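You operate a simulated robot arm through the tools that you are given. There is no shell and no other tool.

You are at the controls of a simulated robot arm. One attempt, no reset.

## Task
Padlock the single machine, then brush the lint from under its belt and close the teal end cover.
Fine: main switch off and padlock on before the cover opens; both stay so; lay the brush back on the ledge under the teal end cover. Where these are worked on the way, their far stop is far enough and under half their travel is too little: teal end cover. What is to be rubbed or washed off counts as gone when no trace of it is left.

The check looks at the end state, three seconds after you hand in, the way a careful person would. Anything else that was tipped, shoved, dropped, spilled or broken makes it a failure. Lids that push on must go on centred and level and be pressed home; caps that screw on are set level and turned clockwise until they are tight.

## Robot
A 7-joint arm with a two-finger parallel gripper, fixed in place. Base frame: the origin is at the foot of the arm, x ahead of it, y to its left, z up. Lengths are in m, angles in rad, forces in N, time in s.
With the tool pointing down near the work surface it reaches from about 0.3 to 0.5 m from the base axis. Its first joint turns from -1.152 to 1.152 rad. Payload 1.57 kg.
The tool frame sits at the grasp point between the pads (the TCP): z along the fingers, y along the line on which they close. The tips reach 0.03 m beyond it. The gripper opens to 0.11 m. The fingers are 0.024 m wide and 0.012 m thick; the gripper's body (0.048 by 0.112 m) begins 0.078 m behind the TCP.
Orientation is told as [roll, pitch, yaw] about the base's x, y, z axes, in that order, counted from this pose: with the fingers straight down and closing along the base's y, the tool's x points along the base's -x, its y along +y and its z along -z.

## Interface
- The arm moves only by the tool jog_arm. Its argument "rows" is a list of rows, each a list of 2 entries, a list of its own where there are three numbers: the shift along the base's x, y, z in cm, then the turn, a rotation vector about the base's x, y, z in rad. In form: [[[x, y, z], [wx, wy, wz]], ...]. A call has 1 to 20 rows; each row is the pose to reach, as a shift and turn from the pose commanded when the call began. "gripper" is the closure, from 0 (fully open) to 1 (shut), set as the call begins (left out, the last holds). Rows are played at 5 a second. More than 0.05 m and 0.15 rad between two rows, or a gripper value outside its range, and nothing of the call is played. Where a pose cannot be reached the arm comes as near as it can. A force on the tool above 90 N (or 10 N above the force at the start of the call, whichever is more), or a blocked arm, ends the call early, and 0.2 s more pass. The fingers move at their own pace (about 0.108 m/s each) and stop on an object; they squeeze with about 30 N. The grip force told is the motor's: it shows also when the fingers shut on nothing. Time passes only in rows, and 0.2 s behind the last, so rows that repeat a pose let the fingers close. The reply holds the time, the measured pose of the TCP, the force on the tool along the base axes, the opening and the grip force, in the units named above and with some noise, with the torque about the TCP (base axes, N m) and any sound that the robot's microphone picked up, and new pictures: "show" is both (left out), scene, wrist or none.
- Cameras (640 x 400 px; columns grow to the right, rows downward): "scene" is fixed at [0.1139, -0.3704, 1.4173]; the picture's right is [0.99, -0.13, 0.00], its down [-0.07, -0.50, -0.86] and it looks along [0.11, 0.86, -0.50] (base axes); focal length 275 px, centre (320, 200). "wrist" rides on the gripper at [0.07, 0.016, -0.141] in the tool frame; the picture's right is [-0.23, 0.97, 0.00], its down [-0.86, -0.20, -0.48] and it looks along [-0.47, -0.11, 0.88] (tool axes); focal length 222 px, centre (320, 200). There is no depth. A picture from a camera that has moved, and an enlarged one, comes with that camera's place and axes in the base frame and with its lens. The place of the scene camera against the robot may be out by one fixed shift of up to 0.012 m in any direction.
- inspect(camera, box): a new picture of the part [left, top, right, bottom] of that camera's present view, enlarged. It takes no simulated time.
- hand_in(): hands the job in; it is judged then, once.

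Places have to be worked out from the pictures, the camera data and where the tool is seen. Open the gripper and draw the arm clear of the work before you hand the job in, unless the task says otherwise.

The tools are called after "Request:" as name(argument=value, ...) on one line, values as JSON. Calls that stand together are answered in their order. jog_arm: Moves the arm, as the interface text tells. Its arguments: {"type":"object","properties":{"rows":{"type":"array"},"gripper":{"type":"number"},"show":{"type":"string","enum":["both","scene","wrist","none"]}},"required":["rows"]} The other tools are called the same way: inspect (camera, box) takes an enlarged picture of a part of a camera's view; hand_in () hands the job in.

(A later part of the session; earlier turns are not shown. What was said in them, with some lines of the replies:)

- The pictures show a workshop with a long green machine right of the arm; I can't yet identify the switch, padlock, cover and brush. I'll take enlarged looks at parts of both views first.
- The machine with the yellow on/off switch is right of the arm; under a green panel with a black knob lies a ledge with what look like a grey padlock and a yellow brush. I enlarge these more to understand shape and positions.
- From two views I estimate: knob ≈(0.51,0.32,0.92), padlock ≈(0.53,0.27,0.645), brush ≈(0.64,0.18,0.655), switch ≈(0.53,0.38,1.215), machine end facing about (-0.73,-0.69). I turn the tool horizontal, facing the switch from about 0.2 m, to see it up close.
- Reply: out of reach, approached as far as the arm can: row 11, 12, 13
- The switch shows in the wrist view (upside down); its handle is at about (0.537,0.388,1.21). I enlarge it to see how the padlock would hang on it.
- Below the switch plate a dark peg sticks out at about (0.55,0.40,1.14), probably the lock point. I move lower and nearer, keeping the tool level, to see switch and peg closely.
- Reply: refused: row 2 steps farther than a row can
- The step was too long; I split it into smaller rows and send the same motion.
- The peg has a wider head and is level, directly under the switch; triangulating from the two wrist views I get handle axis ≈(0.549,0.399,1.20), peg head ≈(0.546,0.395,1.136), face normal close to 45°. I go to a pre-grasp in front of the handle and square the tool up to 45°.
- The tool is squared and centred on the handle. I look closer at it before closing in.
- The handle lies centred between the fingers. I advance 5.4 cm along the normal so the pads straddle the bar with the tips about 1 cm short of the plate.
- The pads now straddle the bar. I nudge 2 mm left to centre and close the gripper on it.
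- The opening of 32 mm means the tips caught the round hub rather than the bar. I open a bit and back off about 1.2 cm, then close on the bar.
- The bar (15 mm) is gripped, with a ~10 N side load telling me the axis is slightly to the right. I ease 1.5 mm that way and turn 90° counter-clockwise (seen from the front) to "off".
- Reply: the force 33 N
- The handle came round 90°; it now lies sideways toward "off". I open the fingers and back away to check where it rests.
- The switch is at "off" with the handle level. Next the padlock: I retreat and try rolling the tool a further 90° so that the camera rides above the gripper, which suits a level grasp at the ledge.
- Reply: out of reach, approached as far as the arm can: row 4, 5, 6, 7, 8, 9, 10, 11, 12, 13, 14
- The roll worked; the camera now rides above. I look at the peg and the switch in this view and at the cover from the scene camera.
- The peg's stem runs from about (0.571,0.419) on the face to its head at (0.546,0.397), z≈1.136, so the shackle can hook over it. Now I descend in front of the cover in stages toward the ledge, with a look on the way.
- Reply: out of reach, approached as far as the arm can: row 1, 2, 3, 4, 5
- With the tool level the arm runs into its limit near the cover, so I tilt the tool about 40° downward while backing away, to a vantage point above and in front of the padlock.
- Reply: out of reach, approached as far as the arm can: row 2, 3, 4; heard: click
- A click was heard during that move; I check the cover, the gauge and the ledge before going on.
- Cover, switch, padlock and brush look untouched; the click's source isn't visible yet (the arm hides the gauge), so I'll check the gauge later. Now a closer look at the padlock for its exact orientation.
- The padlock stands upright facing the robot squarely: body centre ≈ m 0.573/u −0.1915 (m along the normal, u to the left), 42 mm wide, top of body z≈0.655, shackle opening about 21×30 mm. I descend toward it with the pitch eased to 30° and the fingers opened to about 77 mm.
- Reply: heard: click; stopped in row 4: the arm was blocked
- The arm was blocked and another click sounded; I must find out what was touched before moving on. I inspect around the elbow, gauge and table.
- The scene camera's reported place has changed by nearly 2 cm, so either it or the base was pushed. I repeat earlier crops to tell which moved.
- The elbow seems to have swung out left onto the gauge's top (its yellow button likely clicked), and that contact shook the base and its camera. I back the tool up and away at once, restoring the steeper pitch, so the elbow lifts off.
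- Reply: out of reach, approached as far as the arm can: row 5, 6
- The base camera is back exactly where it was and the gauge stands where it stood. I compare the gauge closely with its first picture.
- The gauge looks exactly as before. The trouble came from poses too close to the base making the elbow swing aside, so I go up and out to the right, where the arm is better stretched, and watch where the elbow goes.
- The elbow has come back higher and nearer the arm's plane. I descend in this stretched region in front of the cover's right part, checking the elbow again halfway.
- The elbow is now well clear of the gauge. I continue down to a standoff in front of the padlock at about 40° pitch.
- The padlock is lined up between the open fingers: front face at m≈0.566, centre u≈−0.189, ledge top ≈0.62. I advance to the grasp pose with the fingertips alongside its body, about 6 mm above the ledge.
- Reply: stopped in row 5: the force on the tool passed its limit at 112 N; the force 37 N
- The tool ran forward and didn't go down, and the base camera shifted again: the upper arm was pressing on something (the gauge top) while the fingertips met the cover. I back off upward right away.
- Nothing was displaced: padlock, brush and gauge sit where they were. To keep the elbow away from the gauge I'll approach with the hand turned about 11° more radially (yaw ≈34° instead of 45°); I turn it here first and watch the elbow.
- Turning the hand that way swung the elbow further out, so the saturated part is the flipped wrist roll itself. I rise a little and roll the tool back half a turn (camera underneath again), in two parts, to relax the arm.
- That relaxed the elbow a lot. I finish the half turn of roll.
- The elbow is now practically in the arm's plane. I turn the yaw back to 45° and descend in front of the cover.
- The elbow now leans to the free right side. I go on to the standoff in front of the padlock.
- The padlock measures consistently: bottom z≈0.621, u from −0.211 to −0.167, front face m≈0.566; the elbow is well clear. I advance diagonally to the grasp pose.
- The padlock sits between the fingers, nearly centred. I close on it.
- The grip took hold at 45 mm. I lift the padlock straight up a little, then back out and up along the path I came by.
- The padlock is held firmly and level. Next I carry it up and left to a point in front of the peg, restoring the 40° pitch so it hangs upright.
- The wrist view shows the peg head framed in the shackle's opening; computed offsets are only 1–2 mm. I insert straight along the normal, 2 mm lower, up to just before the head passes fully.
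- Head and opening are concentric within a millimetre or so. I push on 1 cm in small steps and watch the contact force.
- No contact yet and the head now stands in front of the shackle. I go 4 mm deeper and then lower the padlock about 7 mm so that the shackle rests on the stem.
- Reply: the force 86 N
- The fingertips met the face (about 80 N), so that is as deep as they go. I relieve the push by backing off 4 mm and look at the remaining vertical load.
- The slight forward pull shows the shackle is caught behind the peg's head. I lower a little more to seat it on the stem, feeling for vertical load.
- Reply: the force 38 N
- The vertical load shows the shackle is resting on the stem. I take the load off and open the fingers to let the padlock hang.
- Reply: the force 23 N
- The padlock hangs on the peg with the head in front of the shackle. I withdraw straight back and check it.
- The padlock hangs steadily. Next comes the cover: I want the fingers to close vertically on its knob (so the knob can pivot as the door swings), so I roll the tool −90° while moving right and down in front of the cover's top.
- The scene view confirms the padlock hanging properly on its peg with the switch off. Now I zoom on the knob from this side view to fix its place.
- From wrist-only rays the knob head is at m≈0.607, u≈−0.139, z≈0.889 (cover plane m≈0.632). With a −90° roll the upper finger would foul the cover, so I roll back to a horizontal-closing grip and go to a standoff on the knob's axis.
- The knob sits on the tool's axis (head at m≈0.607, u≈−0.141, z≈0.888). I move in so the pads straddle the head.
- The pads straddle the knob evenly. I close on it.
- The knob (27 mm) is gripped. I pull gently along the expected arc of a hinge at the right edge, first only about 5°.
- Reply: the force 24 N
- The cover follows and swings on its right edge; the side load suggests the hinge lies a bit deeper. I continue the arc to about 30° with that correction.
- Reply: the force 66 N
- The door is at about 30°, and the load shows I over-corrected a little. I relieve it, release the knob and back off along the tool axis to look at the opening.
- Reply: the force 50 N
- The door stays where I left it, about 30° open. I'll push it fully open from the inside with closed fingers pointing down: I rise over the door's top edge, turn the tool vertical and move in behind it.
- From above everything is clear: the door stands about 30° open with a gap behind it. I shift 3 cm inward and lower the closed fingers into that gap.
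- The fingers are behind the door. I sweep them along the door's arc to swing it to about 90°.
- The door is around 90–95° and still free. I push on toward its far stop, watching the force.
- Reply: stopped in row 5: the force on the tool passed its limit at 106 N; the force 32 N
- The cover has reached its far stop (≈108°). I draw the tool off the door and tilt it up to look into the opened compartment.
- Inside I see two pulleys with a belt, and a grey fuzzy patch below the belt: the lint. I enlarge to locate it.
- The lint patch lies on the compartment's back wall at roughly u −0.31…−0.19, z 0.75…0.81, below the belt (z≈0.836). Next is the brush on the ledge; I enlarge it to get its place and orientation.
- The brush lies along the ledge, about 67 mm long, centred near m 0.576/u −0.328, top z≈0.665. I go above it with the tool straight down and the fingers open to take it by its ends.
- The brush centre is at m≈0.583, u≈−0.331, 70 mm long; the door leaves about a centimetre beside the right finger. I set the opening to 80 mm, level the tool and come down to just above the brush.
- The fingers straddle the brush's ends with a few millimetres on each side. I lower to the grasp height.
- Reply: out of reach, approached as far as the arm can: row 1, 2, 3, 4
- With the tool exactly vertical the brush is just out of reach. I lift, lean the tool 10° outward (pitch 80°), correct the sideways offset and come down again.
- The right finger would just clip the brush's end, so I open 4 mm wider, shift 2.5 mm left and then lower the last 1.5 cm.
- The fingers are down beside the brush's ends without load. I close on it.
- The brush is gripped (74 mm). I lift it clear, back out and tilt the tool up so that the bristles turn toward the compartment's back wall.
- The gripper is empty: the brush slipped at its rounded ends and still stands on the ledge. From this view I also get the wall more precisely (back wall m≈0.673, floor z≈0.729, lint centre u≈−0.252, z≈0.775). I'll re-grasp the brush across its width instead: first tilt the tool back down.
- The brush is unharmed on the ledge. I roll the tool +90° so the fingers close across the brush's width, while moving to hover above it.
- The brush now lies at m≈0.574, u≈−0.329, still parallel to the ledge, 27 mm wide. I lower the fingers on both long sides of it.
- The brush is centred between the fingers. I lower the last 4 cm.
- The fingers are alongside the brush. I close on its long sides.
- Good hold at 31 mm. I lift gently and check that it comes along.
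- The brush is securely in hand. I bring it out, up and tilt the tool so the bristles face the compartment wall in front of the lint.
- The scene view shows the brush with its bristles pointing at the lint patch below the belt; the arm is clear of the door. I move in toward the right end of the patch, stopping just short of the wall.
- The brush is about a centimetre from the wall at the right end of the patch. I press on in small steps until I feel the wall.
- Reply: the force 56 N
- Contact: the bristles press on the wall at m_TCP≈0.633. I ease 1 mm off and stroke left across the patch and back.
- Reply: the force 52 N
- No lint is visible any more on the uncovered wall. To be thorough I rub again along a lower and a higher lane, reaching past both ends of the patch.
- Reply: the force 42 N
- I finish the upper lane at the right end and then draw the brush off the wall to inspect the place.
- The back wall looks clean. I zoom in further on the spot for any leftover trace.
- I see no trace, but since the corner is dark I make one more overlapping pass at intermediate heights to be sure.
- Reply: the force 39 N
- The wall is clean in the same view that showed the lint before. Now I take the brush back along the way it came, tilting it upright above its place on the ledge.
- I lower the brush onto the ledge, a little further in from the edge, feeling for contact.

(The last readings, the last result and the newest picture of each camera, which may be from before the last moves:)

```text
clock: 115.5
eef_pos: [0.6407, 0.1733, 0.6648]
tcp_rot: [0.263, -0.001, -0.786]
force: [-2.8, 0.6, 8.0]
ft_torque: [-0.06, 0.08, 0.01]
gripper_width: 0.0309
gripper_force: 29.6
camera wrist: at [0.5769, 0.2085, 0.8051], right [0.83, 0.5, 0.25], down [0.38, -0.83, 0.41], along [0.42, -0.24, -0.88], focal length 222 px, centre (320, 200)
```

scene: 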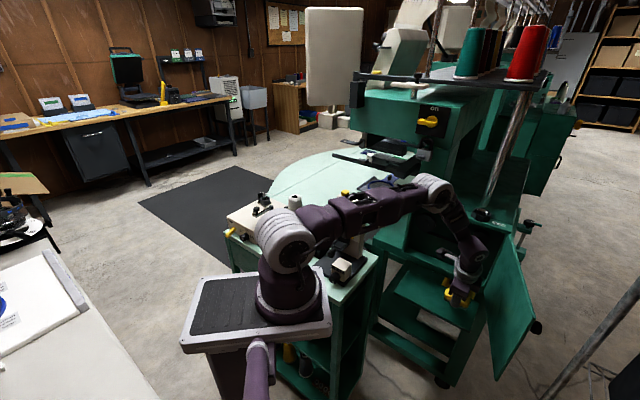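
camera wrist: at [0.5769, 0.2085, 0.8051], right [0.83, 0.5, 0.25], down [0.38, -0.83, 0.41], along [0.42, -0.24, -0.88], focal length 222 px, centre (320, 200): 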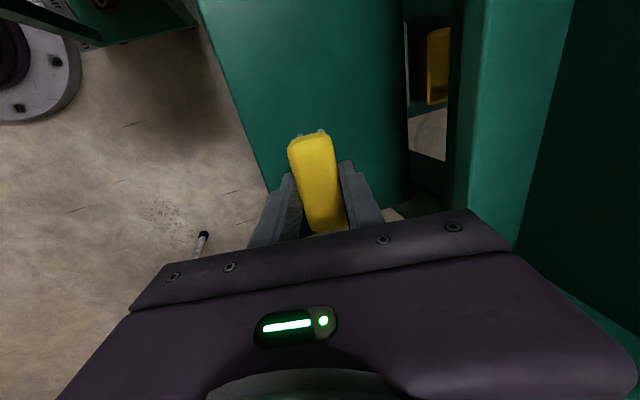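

The bristles touch the ledge (8 N). I open the fingers and rise straight up.

Request:
jog_arm(rows=[[[0, 0, 0], [0, 0, 0]], [[0, 0, 0], [0, 0, 0]], [[0, 0, 0], [0, 0, 0]]], gripper=0.5, show="wrist")

Request:
jog_arm(rows=[[[0, 0, 1.5], [0, 0, 0]], [[0, 0, 4], [0, 0, 0]], [[-1.5, -1.5, 8], [0, 0, 0]], [[-3, -3, 11], [0, 0, 0]], [[-3, -3, 11], [0, 0, 0]]])

Request:
inspect(camera="scene", box=[430, 260, 500, 320])

Request:
inspect(camera="wrist", box=[220, 60, 420, 230])

```text
clock: 116.3
eef_pos: [0.6413, 0.1742, 0.6639]
tcp_rot: [0.26, 0.0, -0.785]
force: [-0.5, 0.0, 0.0]
ft_torque: [-0.01, -0.01, 0.01]
gripper_width: 0.055
gripper_force: 0.0
camera wrist: at [0.5767, 0.2083, 0.8046], right [0.83, 0.5, 0.25], down [0.38, -0.83, 0.41], along [0.42, -0.24, -0.88], focal length 222 px, centre (320, 200)
```

wrist: 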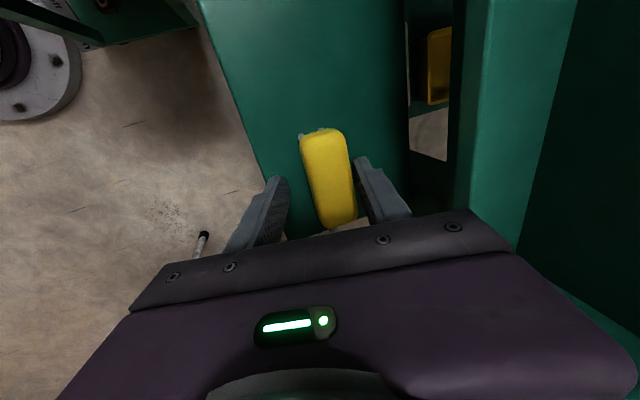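

```text
clock: 117.5
eef_pos: [0.6081, 0.1444, 0.7736]
tcp_rot: [0.261, 0.0, -0.785]
force: [0.2, 0.2, 0.0]
ft_torque: [0.01, 0.01, 0.01]
gripper_width: 0.0552
gripper_force: 0.2
camera wrist: at [0.5443, 0.1785, 0.914], right [0.83, 0.5, 0.25], down [0.38, -0.83, 0.41], along [0.42, -0.24, -0.88], focal length 222 px, centre (320, 200)
```

scene: 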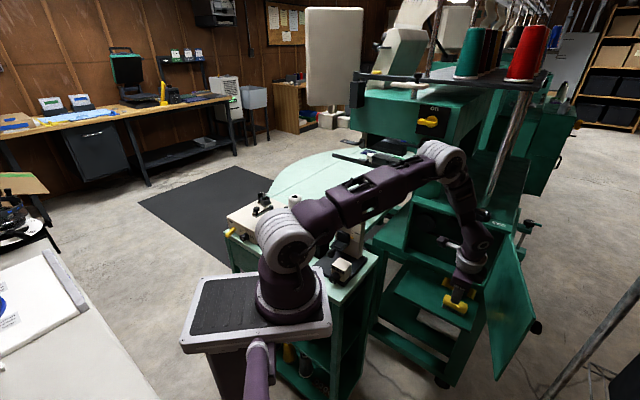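
wrist: 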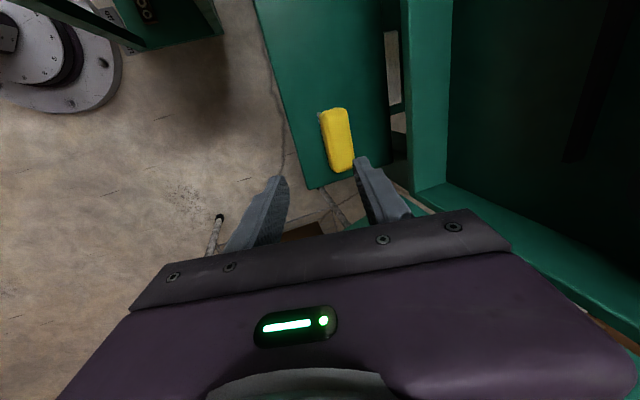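

```text
6.67 times, centred on (465, 290) of scene
camera zoom: at [0.1139, -0.3704, 1.4173], right [0.99, -0.13, 0.0], down [-0.07, -0.5, -0.86], along [0.11, 0.86, -0.5], focal length 1831 px, centre (-647, -400)
```

zoom: 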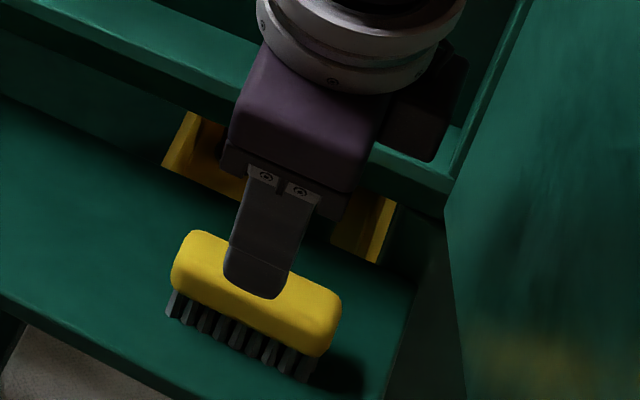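

```text
2.35 times, centred on (320, 145) of wrist
camera zoom: at [0.5443, 0.1785, 0.914], right [0.83, 0.5, 0.25], down [0.38, -0.83, 0.41], along [0.42, -0.24, -0.88], focal length 523 px, centre (320, 329)
```

zoom: 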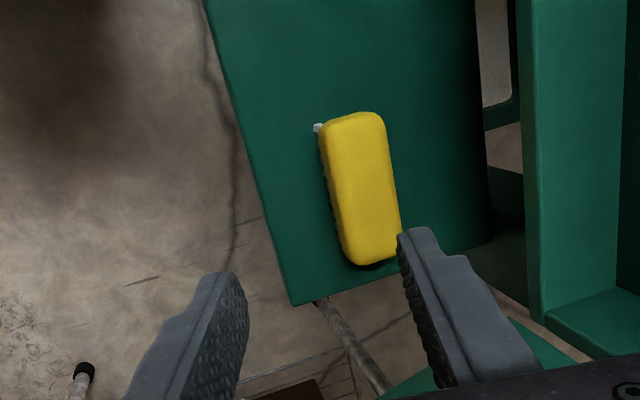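

The brush stands on the ledge again. Now I rise above the door, turning the tool vertical with closed fingers, to go around to the door's outer side.

Request:
jog_arm(rows=[[[-0.4, -0.4, 2.5], [-0.0242, 0, 0.13]], [[-0.8, -0.8, 5], [-0.0485, 0, 0.26]], [[-1.2, -1.2, 7.5], [-0.0727, 0, 0.39]], [[-1.6, -1.6, 10], [-0.0969, 0, 0.52]], [[-2.0, -2.0, 12.5], [-0.1212, 0, 0.65]], [[-2.1, -2.1, 15], [-0.1454, 0, 0.78]], [[-2.1, -2.1, 17.5], [-0.1696, 0, 0.911]], [[-2.1, -2.1, 20], [-0.1939, 0, 1.041]], [[-2.1, -2.1, 22.5], [-0.2181, 0, 1.171]], [[-2.1, -2.1, 25], [-0.2423, 0, 1.301]], [[-2.1, -2.1, 27.5], [-0.2666, 0, 1.431]], [[-2.1, -2.1, 29], [-0.2908, 0, 1.561]], [[-2.1, -2.1, 29], [-0.2908, 0, 1.561]]], gripper=1)

Request:
inspect(camera="scene", box=[400, 200, 560, 330])

```text
clock: 120.3
eef_pos: [0.5883, 0.1225, 1.0622]
tcp_rot: [0.0, 0.0, 0.787]
force: [0.0, 0.6, 0.8]
ft_torque: [0.01, 0.0, -0.03]
gripper_width: 0.0
gripper_force: 21.8
camera wrist: at [0.5284, 0.0863, 1.2047], right [-0.53, 0.85, 0.0], down [0.74, 0.46, 0.48], along [0.41, 0.25, -0.88], focal length 222 px, centre (320, 200)
```

scene: 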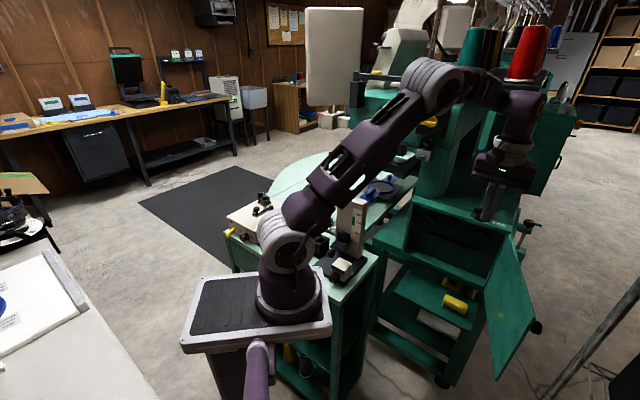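
wrist: 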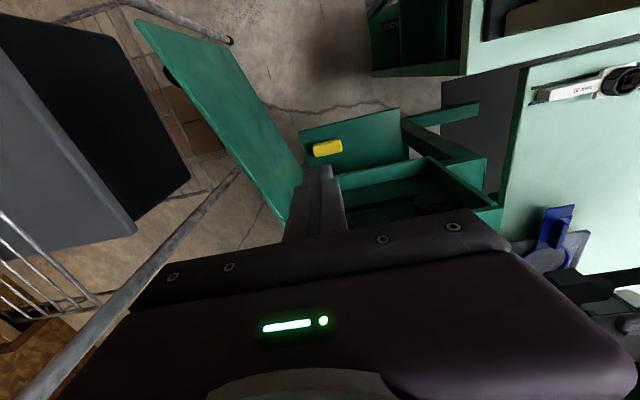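

```text
3.08 times, centred on (480, 265) of scene
camera zoom: at [0.1139, -0.3704, 1.4173], right [0.99, -0.13, 0.0], down [-0.07, -0.5, -0.86], along [0.11, 0.86, -0.5], focal length 845 px, centre (-172, 0)
```

zoom: 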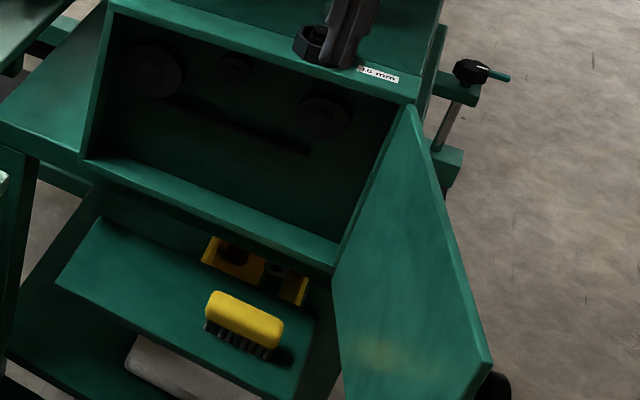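

The compartment is clean, the brush lies on its ledge and the door stands at about 104°. I pass over the door's top to its outer (right) side and lower the closed fingers there.

Request:
jog_arm(rows=[[[1.7, -3.6, 0], [0, 0, 0]], [[3.4, -7.3, 0], [0, 0, 0]], [[5.2, -11, 0], [0, 0, 0]], [[6.9, -14.7, 0], [0, 0, 0]], [[6.9, -14.7, -3.5], [0, 0, 0]], [[6.9, -14.7, -7], [0, 0, 0]], [[6.9, -14.7, -10.5], [0, 0, 0]], [[6.9, -14.7, -13.2], [0, 0, 0]], [[6.9, -14.7, -13.2], [0, 0, 0]]])

```text
clock: 122.3
eef_pos: [0.6564, -0.0245, 0.9318]
tcp_rot: [-0.001, 0.001, 0.786]
force: [0.2, 0.6, 0.3]
ft_torque: [-0.01, -0.01, -0.01]
gripper_width: 0.0001
gripper_force: 21.2
camera wrist: at [0.5955, -0.0618, 1.0737], right [-0.53, 0.85, 0.0], down [0.75, 0.46, 0.48], along [0.41, 0.25, -0.88], focal length 222 px, centre (320, 200)
```

scene: 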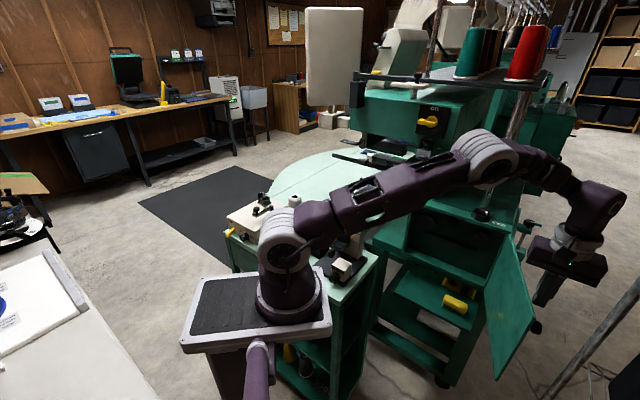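
wrist: 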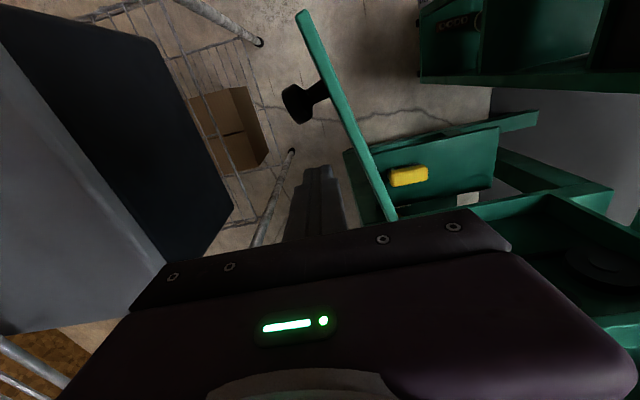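

The fingers are on the door's outer side. I sweep along its arc to swing it shut, stopping at about 25° to check.

Request:
jog_arm(rows=[[[-2.45, 1.6, 0], [0, 0, 0]], [[-5.2, 3.17, 0], [0, 0, 0]], [[-7.9, 5.39, 0], [0, 0, 0]], [[-10.2, 8.04, 0], [0, 0, 0]], [[-11.98, 11.05, 0], [0, 0, 0]], [[-13.22, 14.33, 0], [0, 0, 0]], [[-13.87, 17.78, 0], [0, 0, 0]], [[-11.94, 20.93, 0], [0, 0, 0]], [[-10.05, 23.54, 0], [0, 0, 0]], [[-10.05, 23.54, 0], [0, 0, 0]]])

Request:
inspect(camera="scene", box=[390, 190, 550, 310])

```text
clock: 124.5
eef_pos: [0.5571, 0.2123, 0.9314]
tcp_rot: [0.001, 0.001, 0.785]
force: [-0.6, 1.5, 0.5]
ft_torque: [-0.02, -0.02, 0.01]
gripper_width: 0.0
gripper_force: 21.5
camera wrist: at [0.4956, 0.1734, 1.0738], right [-0.53, 0.85, 0.0], down [0.75, 0.46, 0.48], along [0.41, 0.25, -0.88], focal length 222 px, centre (320, 200)
```

scene: 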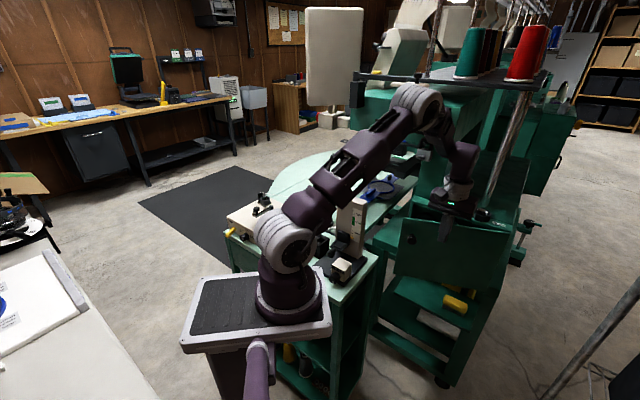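
wrist: 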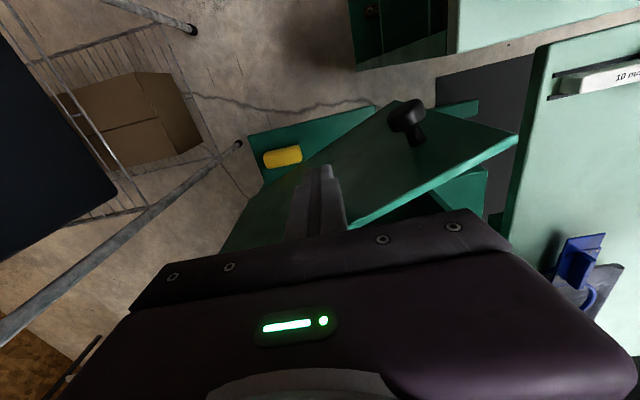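

```text
3.33 times, centred on (470, 250) of scene
camera zoom: at [0.1139, -0.3704, 1.4173], right [0.99, -0.13, 0.0], down [-0.07, -0.5, -0.86], along [0.11, 0.86, -0.5], focal length 915 px, centre (-180, 33)
```

zoom: 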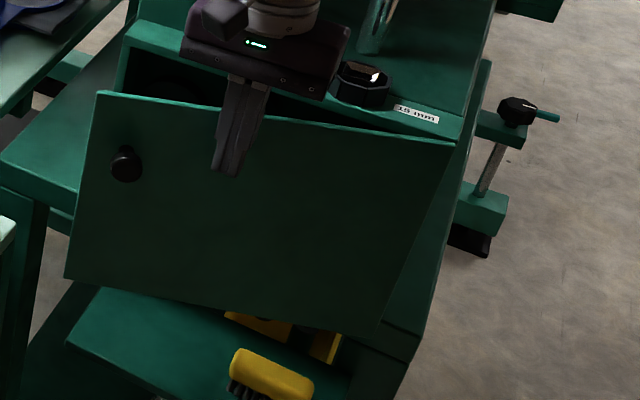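

The door is at about 22°. I raise the fingers slightly to clear the octagonal knob and push the door on until closed.

Request:
jog_arm(rows=[[[0.6, 1.2, 0.6], [0, 0, 0]], [[1.21, 2.36, 1.2], [0, 0, 0]], [[1.7, 3.8, 1.8], [0, 0, 0]], [[2.13, 5.17, 2.0], [0, 0, 0]], [[2.6, 5.8, 2.0], [0, 0, 0]], [[2.98, 6.35, 2.0], [0, 0, 0]], [[2.98, 6.35, 2.0], [0, 0, 0]]])

Request:
inspect(camera="scene", box=[390, 190, 550, 310])

```text
clock: 126.1
eef_pos: [0.5876, 0.2758, 0.9531]
tcp_rot: [0.0, -0.001, 0.786]
force: [0.0, 0.5, -0.6]
ft_torque: [0.01, -0.02, 0.03]
gripper_width: 0.0
gripper_force: 21.5
camera wrist: at [0.5263, 0.2377, 1.0942], right [-0.53, 0.85, 0.0], down [0.75, 0.46, 0.48], along [0.41, 0.25, -0.88], focal length 222 px, centre (320, 200)
```

scene: 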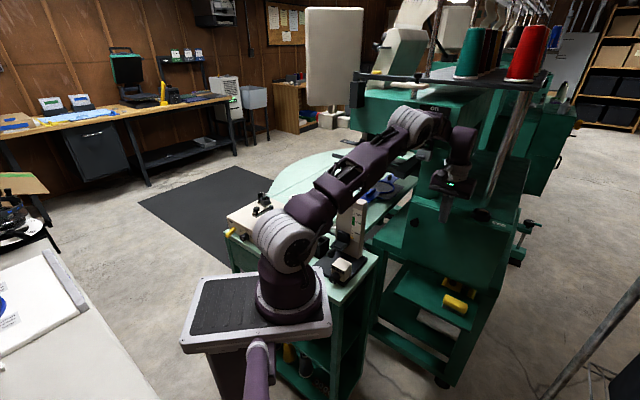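
wrist: 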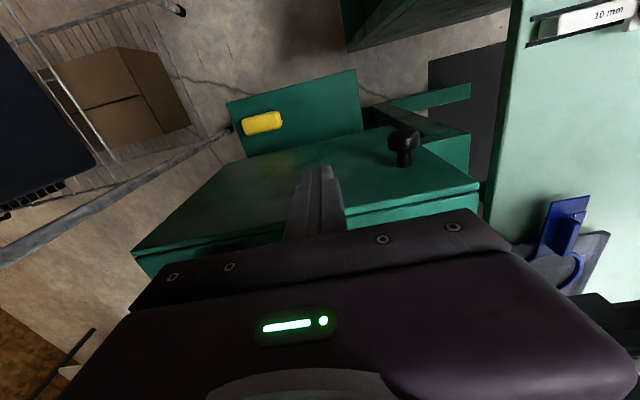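

```text
3.33 times, centred on (470, 250) of scene
camera zoom: at [0.1139, -0.3704, 1.4173], right [0.99, -0.13, 0.0], down [-0.07, -0.5, -0.86], along [0.11, 0.86, -0.5], focal length 915 px, centre (-180, 33)
```

zoom: 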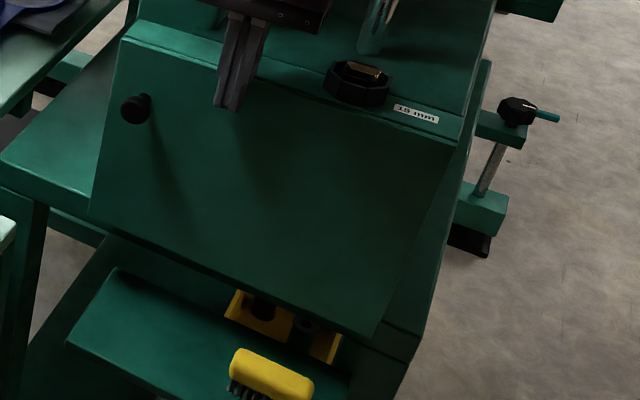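

Almost closed. I press on in small steps until it seats.

Request:
jog_arm(rows=[[[0.25, 0.25, 0], [0, 0, 0]], [[0.5, 0.5, 0], [0, 0, 0]], [[0.7, 0.7, 0], [0, 0, 0]], [[0.7, 0.7, 0], [0, 0, 0]]], show="wrist")

Request:
inspect(camera="scene", box=[390, 190, 550, 310])

```text
clock: 127.1
eef_pos: [0.5933, 0.2807, 0.9528]
tcp_rot: [-0.001, 0.005, 0.787]
force: [-24.3, -19.4, 6.9]
ft_torque: [0.15, 0.18, 0.03]
gripper_width: 0.0
gripper_force: 21.1
camera wrist: at [0.5337, 0.244, 1.0944], right [-0.53, 0.85, 0.0], down [0.75, 0.47, 0.47], along [0.4, 0.25, -0.88], focal length 222 px, centre (320, 200)
```

wrist: 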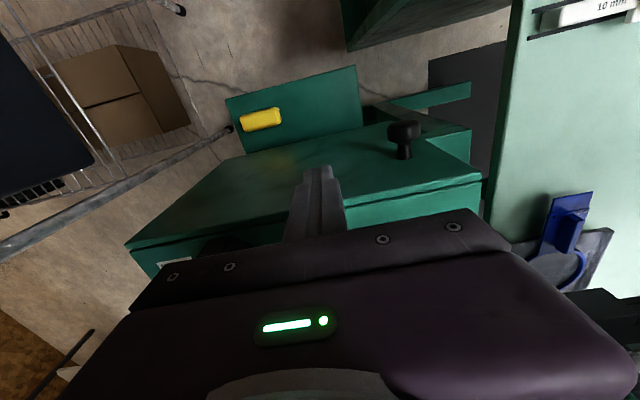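

```text
3.33 times, centred on (470, 250) of scene
camera zoom: at [0.1131, -0.3711, 1.4172], right [0.99, -0.13, 0.0], down [-0.06, -0.5, -0.86], along [0.11, 0.86, -0.5], focal length 915 px, centre (-180, 33)
```

zoom: 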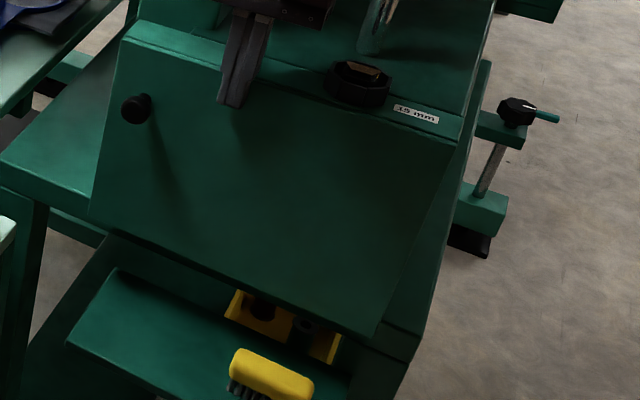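

The door seats with about 30 N of resistance, and the knob is back at its original place in the picture. I withdraw the tool straight back and up and look at everything once more.

Request:
jog_arm(rows=[[[-1.5, -1.5, 0], [0, 0, 0]], [[-4, -4, 1], [0, 0, 0]], [[-6.5, -6.5, 3], [0, 0, 0]], [[-8.5, -8.5, 6], [0, 0, 0]], [[-10, -10.5, 9.5], [0, 0, 0]], [[-11, -13, 13], [0, 0, 0]], [[-11, -16, 16], [0, 0, 0]], [[-11, -16, 16], [0, 0, 0]]])

Request:
inspect(camera="scene", box=[360, 180, 540, 300])

Request:
inspect(camera="scene", box=[400, 100, 460, 170])

Request:
inspect(camera="wrist", box=[200, 40, 480, 230])

```text
clock: 128.9
eef_pos: [0.4814, 0.1228, 1.1121]
tcp_rot: [0.001, -0.001, 0.785]
force: [-0.1, 0.2, 0.4]
ft_torque: [0.04, -0.02, 0.0]
gripper_width: 0.0
gripper_force: 21.4
camera wrist: at [0.4216, 0.0854, 1.2543], right [-0.53, 0.85, 0.0], down [0.75, 0.46, 0.48], along [0.41, 0.25, -0.88], focal length 222 px, centre (320, 200)
```

scene: 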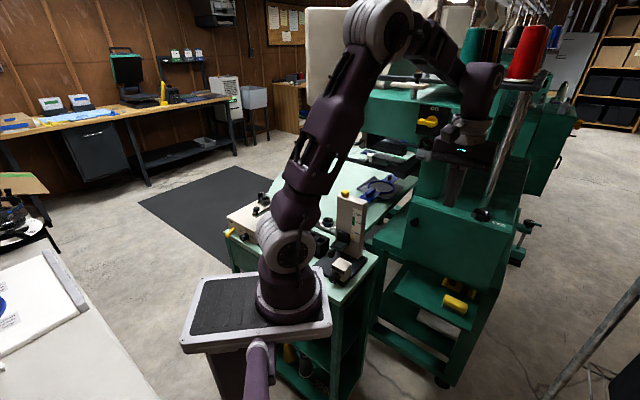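
wrist: 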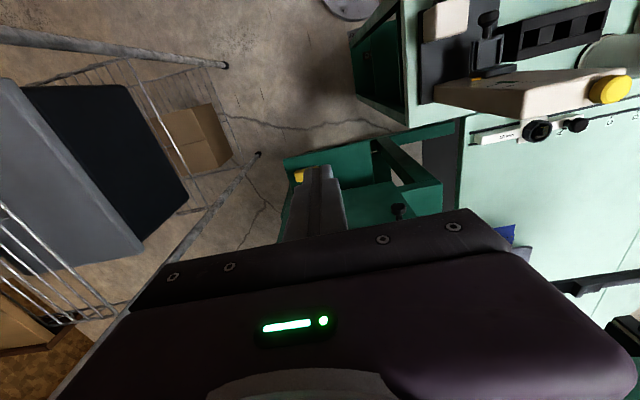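

```text
3.33 times, centred on (450, 240) of scene
camera zoom: at [0.1139, -0.3704, 1.4173], right [0.99, -0.13, 0.0], down [-0.07, -0.5, -0.86], along [0.11, 0.86, -0.5], focal length 915 px, centre (-113, 67)
```

zoom: 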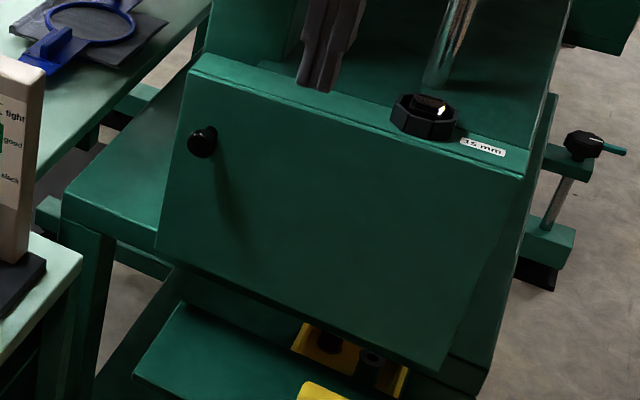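

```text
5.71 times, centred on (430, 135) of scene
camera zoom: at [0.1139, -0.3704, 1.4173], right [0.99, -0.13, 0.0], down [-0.07, -0.5, -0.86], along [0.11, 0.86, -0.5], focal length 1569 px, centre (-309, 571)
```

zoom: 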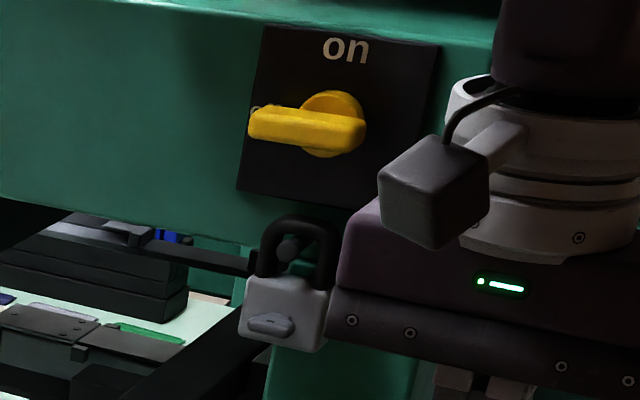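

```text
2.11 times, centred on (340, 135) of wrist
camera zoom: at [0.4216, 0.0854, 1.2543], right [-0.53, 0.85, 0.0], down [0.75, 0.46, 0.48], along [0.41, 0.25, -0.88], focal length 468 px, centre (278, 337)
```

zoom: 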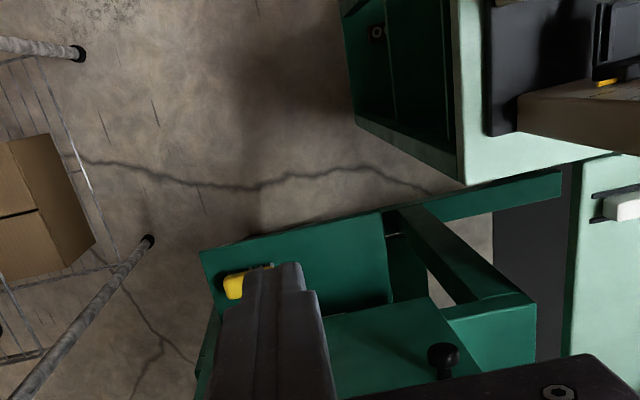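

Everything matches: cover closed as at the start, switch off, padlock on its peg, brush on the ledge. I open the gripper and draw the arm up and away from the machine.

Request:
jog_arm(rows=[[[-1, -1, 3], [0, 0, 0]], [[-3, -1.5, 6.5], [0, 0, 0]], [[-5, -2, 10], [0, 0, 0]], [[-7, -2, 13.5], [0, 0, 0]], [[-9, -2, 16.5], [0, 0, 0]], [[-10, -2, 18], [0, 0, 0]], [[-10, -2, 18], [0, 0, 0]]], gripper=0)

Request:
inspect(camera="scene", box=[380, 200, 540, 400])

Request:
inspect(camera="scene", box=[340, 80, 500, 200])

Request:
inspect(camera="scene", box=[220, 160, 420, 300])

```text
clock: 130.5
eef_pos: [0.3836, 0.0999, 1.292]
tcp_rot: [-0.001, 0.0, 0.785]
force: [0.4, 0.2, -0.2]
ft_torque: [-0.03, -0.02, 0.01]
gripper_width: 0.11
gripper_force: 0.1
camera wrist: at [0.3233, 0.0633, 1.4344], right [-0.53, 0.85, 0.0], down [0.75, 0.46, 0.48], along [0.41, 0.25, -0.88], focal length 222 px, centre (320, 200)
```

scene: 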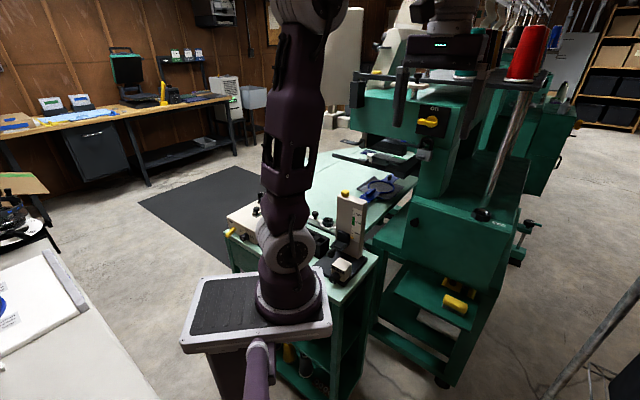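
wrist: 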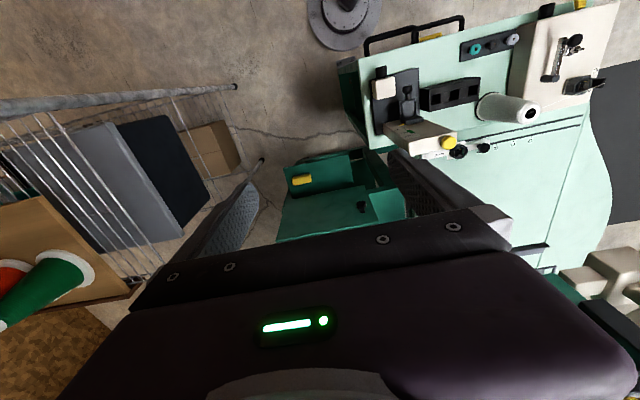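

```text
2.00 times, centred on (460, 300) of scene
camera zoom: at [0.1139, -0.3704, 1.4173], right [0.99, -0.13, 0.0], down [-0.07, -0.5, -0.86], along [0.11, 0.86, -0.5], focal length 549 px, centre (40, 0)
```

zoom: 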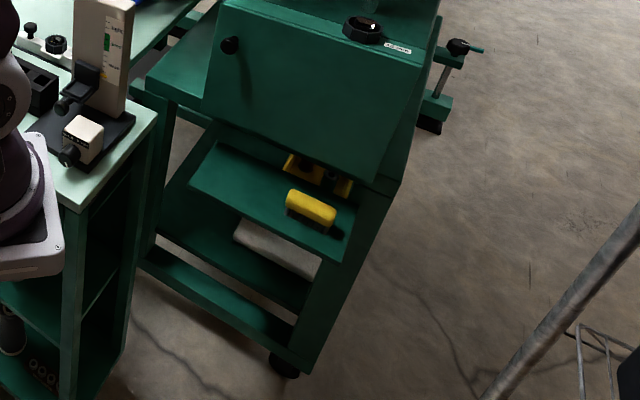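

```text
3.33 times, centred on (420, 140) of scene
camera zoom: at [0.1139, -0.3704, 1.4173], right [0.99, -0.13, 0.0], down [-0.07, -0.5, -0.86], along [0.11, 0.86, -0.5], focal length 915 px, centre (-13, 400)
```

zoom: 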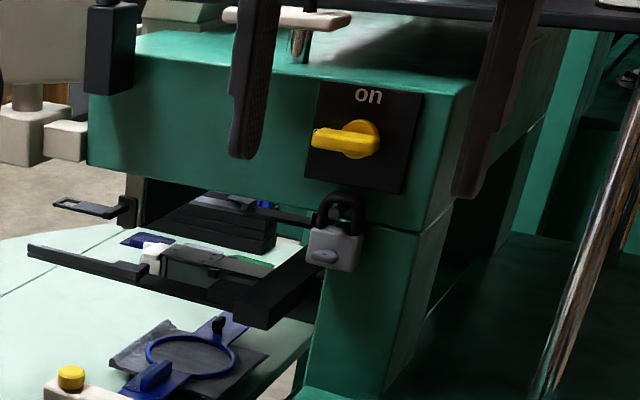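

```text
2.86 times, centred on (320, 230) of scene
camera zoom: at [0.1139, -0.3704, 1.4173], right [0.99, -0.13, 0.0], down [-0.07, -0.5, -0.86], along [0.11, 0.86, -0.5], focal length 785 px, centre (320, 114)
```

zoom: 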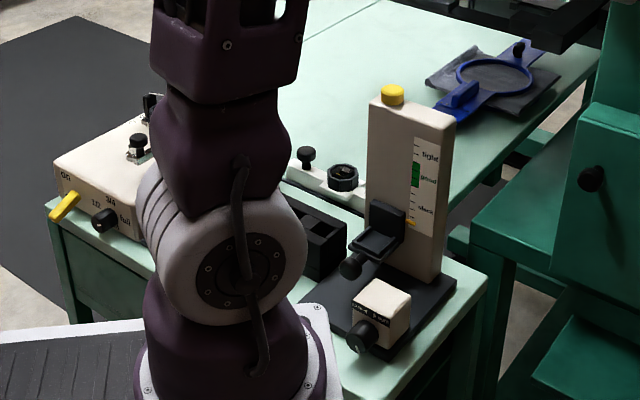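

The switch is off, the padlock hangs on its peg and the cover is shut as it was. The brush lies on the ledge, nothing else is out of place, and the arm is clear with the gripper open, so I hand in.

Request:
hand_in()

```text
The job is handed in.
```

The job is handed in and, as far as I can see from the pictures, done as asked:

- **Lockout:** The main switch is at "off" and the padlock hangs on the peg below it. Both were in place before the cover was opened and have stayed so.
- **Lint:** I rubbed the patch below the belt along several overlapping lanes. In the same scene view that showed the lint before, the wall looks clean. That corner is dark, so a very faint trace could have escaped me.
- **Brush:** It stands on the ledge under the teal end cover, close to where it was.
- **Cover:** I opened it to its far stop, then pushed it shut until it seated. It looks the same as in the first picture.
- **Gripper and arm:** The gripper is open and the arm is drawn up, clear of the machine.

Some contacts along the way were harder than intended:

- **Gauge:** While I was reaching for the padlock, the arm was blocked against something. I think the elbow pressed the yellow button on the gauge, because I heard two clicks. The gauge reads and stands as it did at the start.
- **Cover:** During that approach the fingertips also bumped the closed cover, and the force limit (112 N) stopped the move. The limit stopped the arm again at 106 N when I pushed the cover against its far stop.
- **Brush:** It slipped out of the gripper on my first try, without leaving the ledge.

I saw no lasting effect from any of these in the later pictures.
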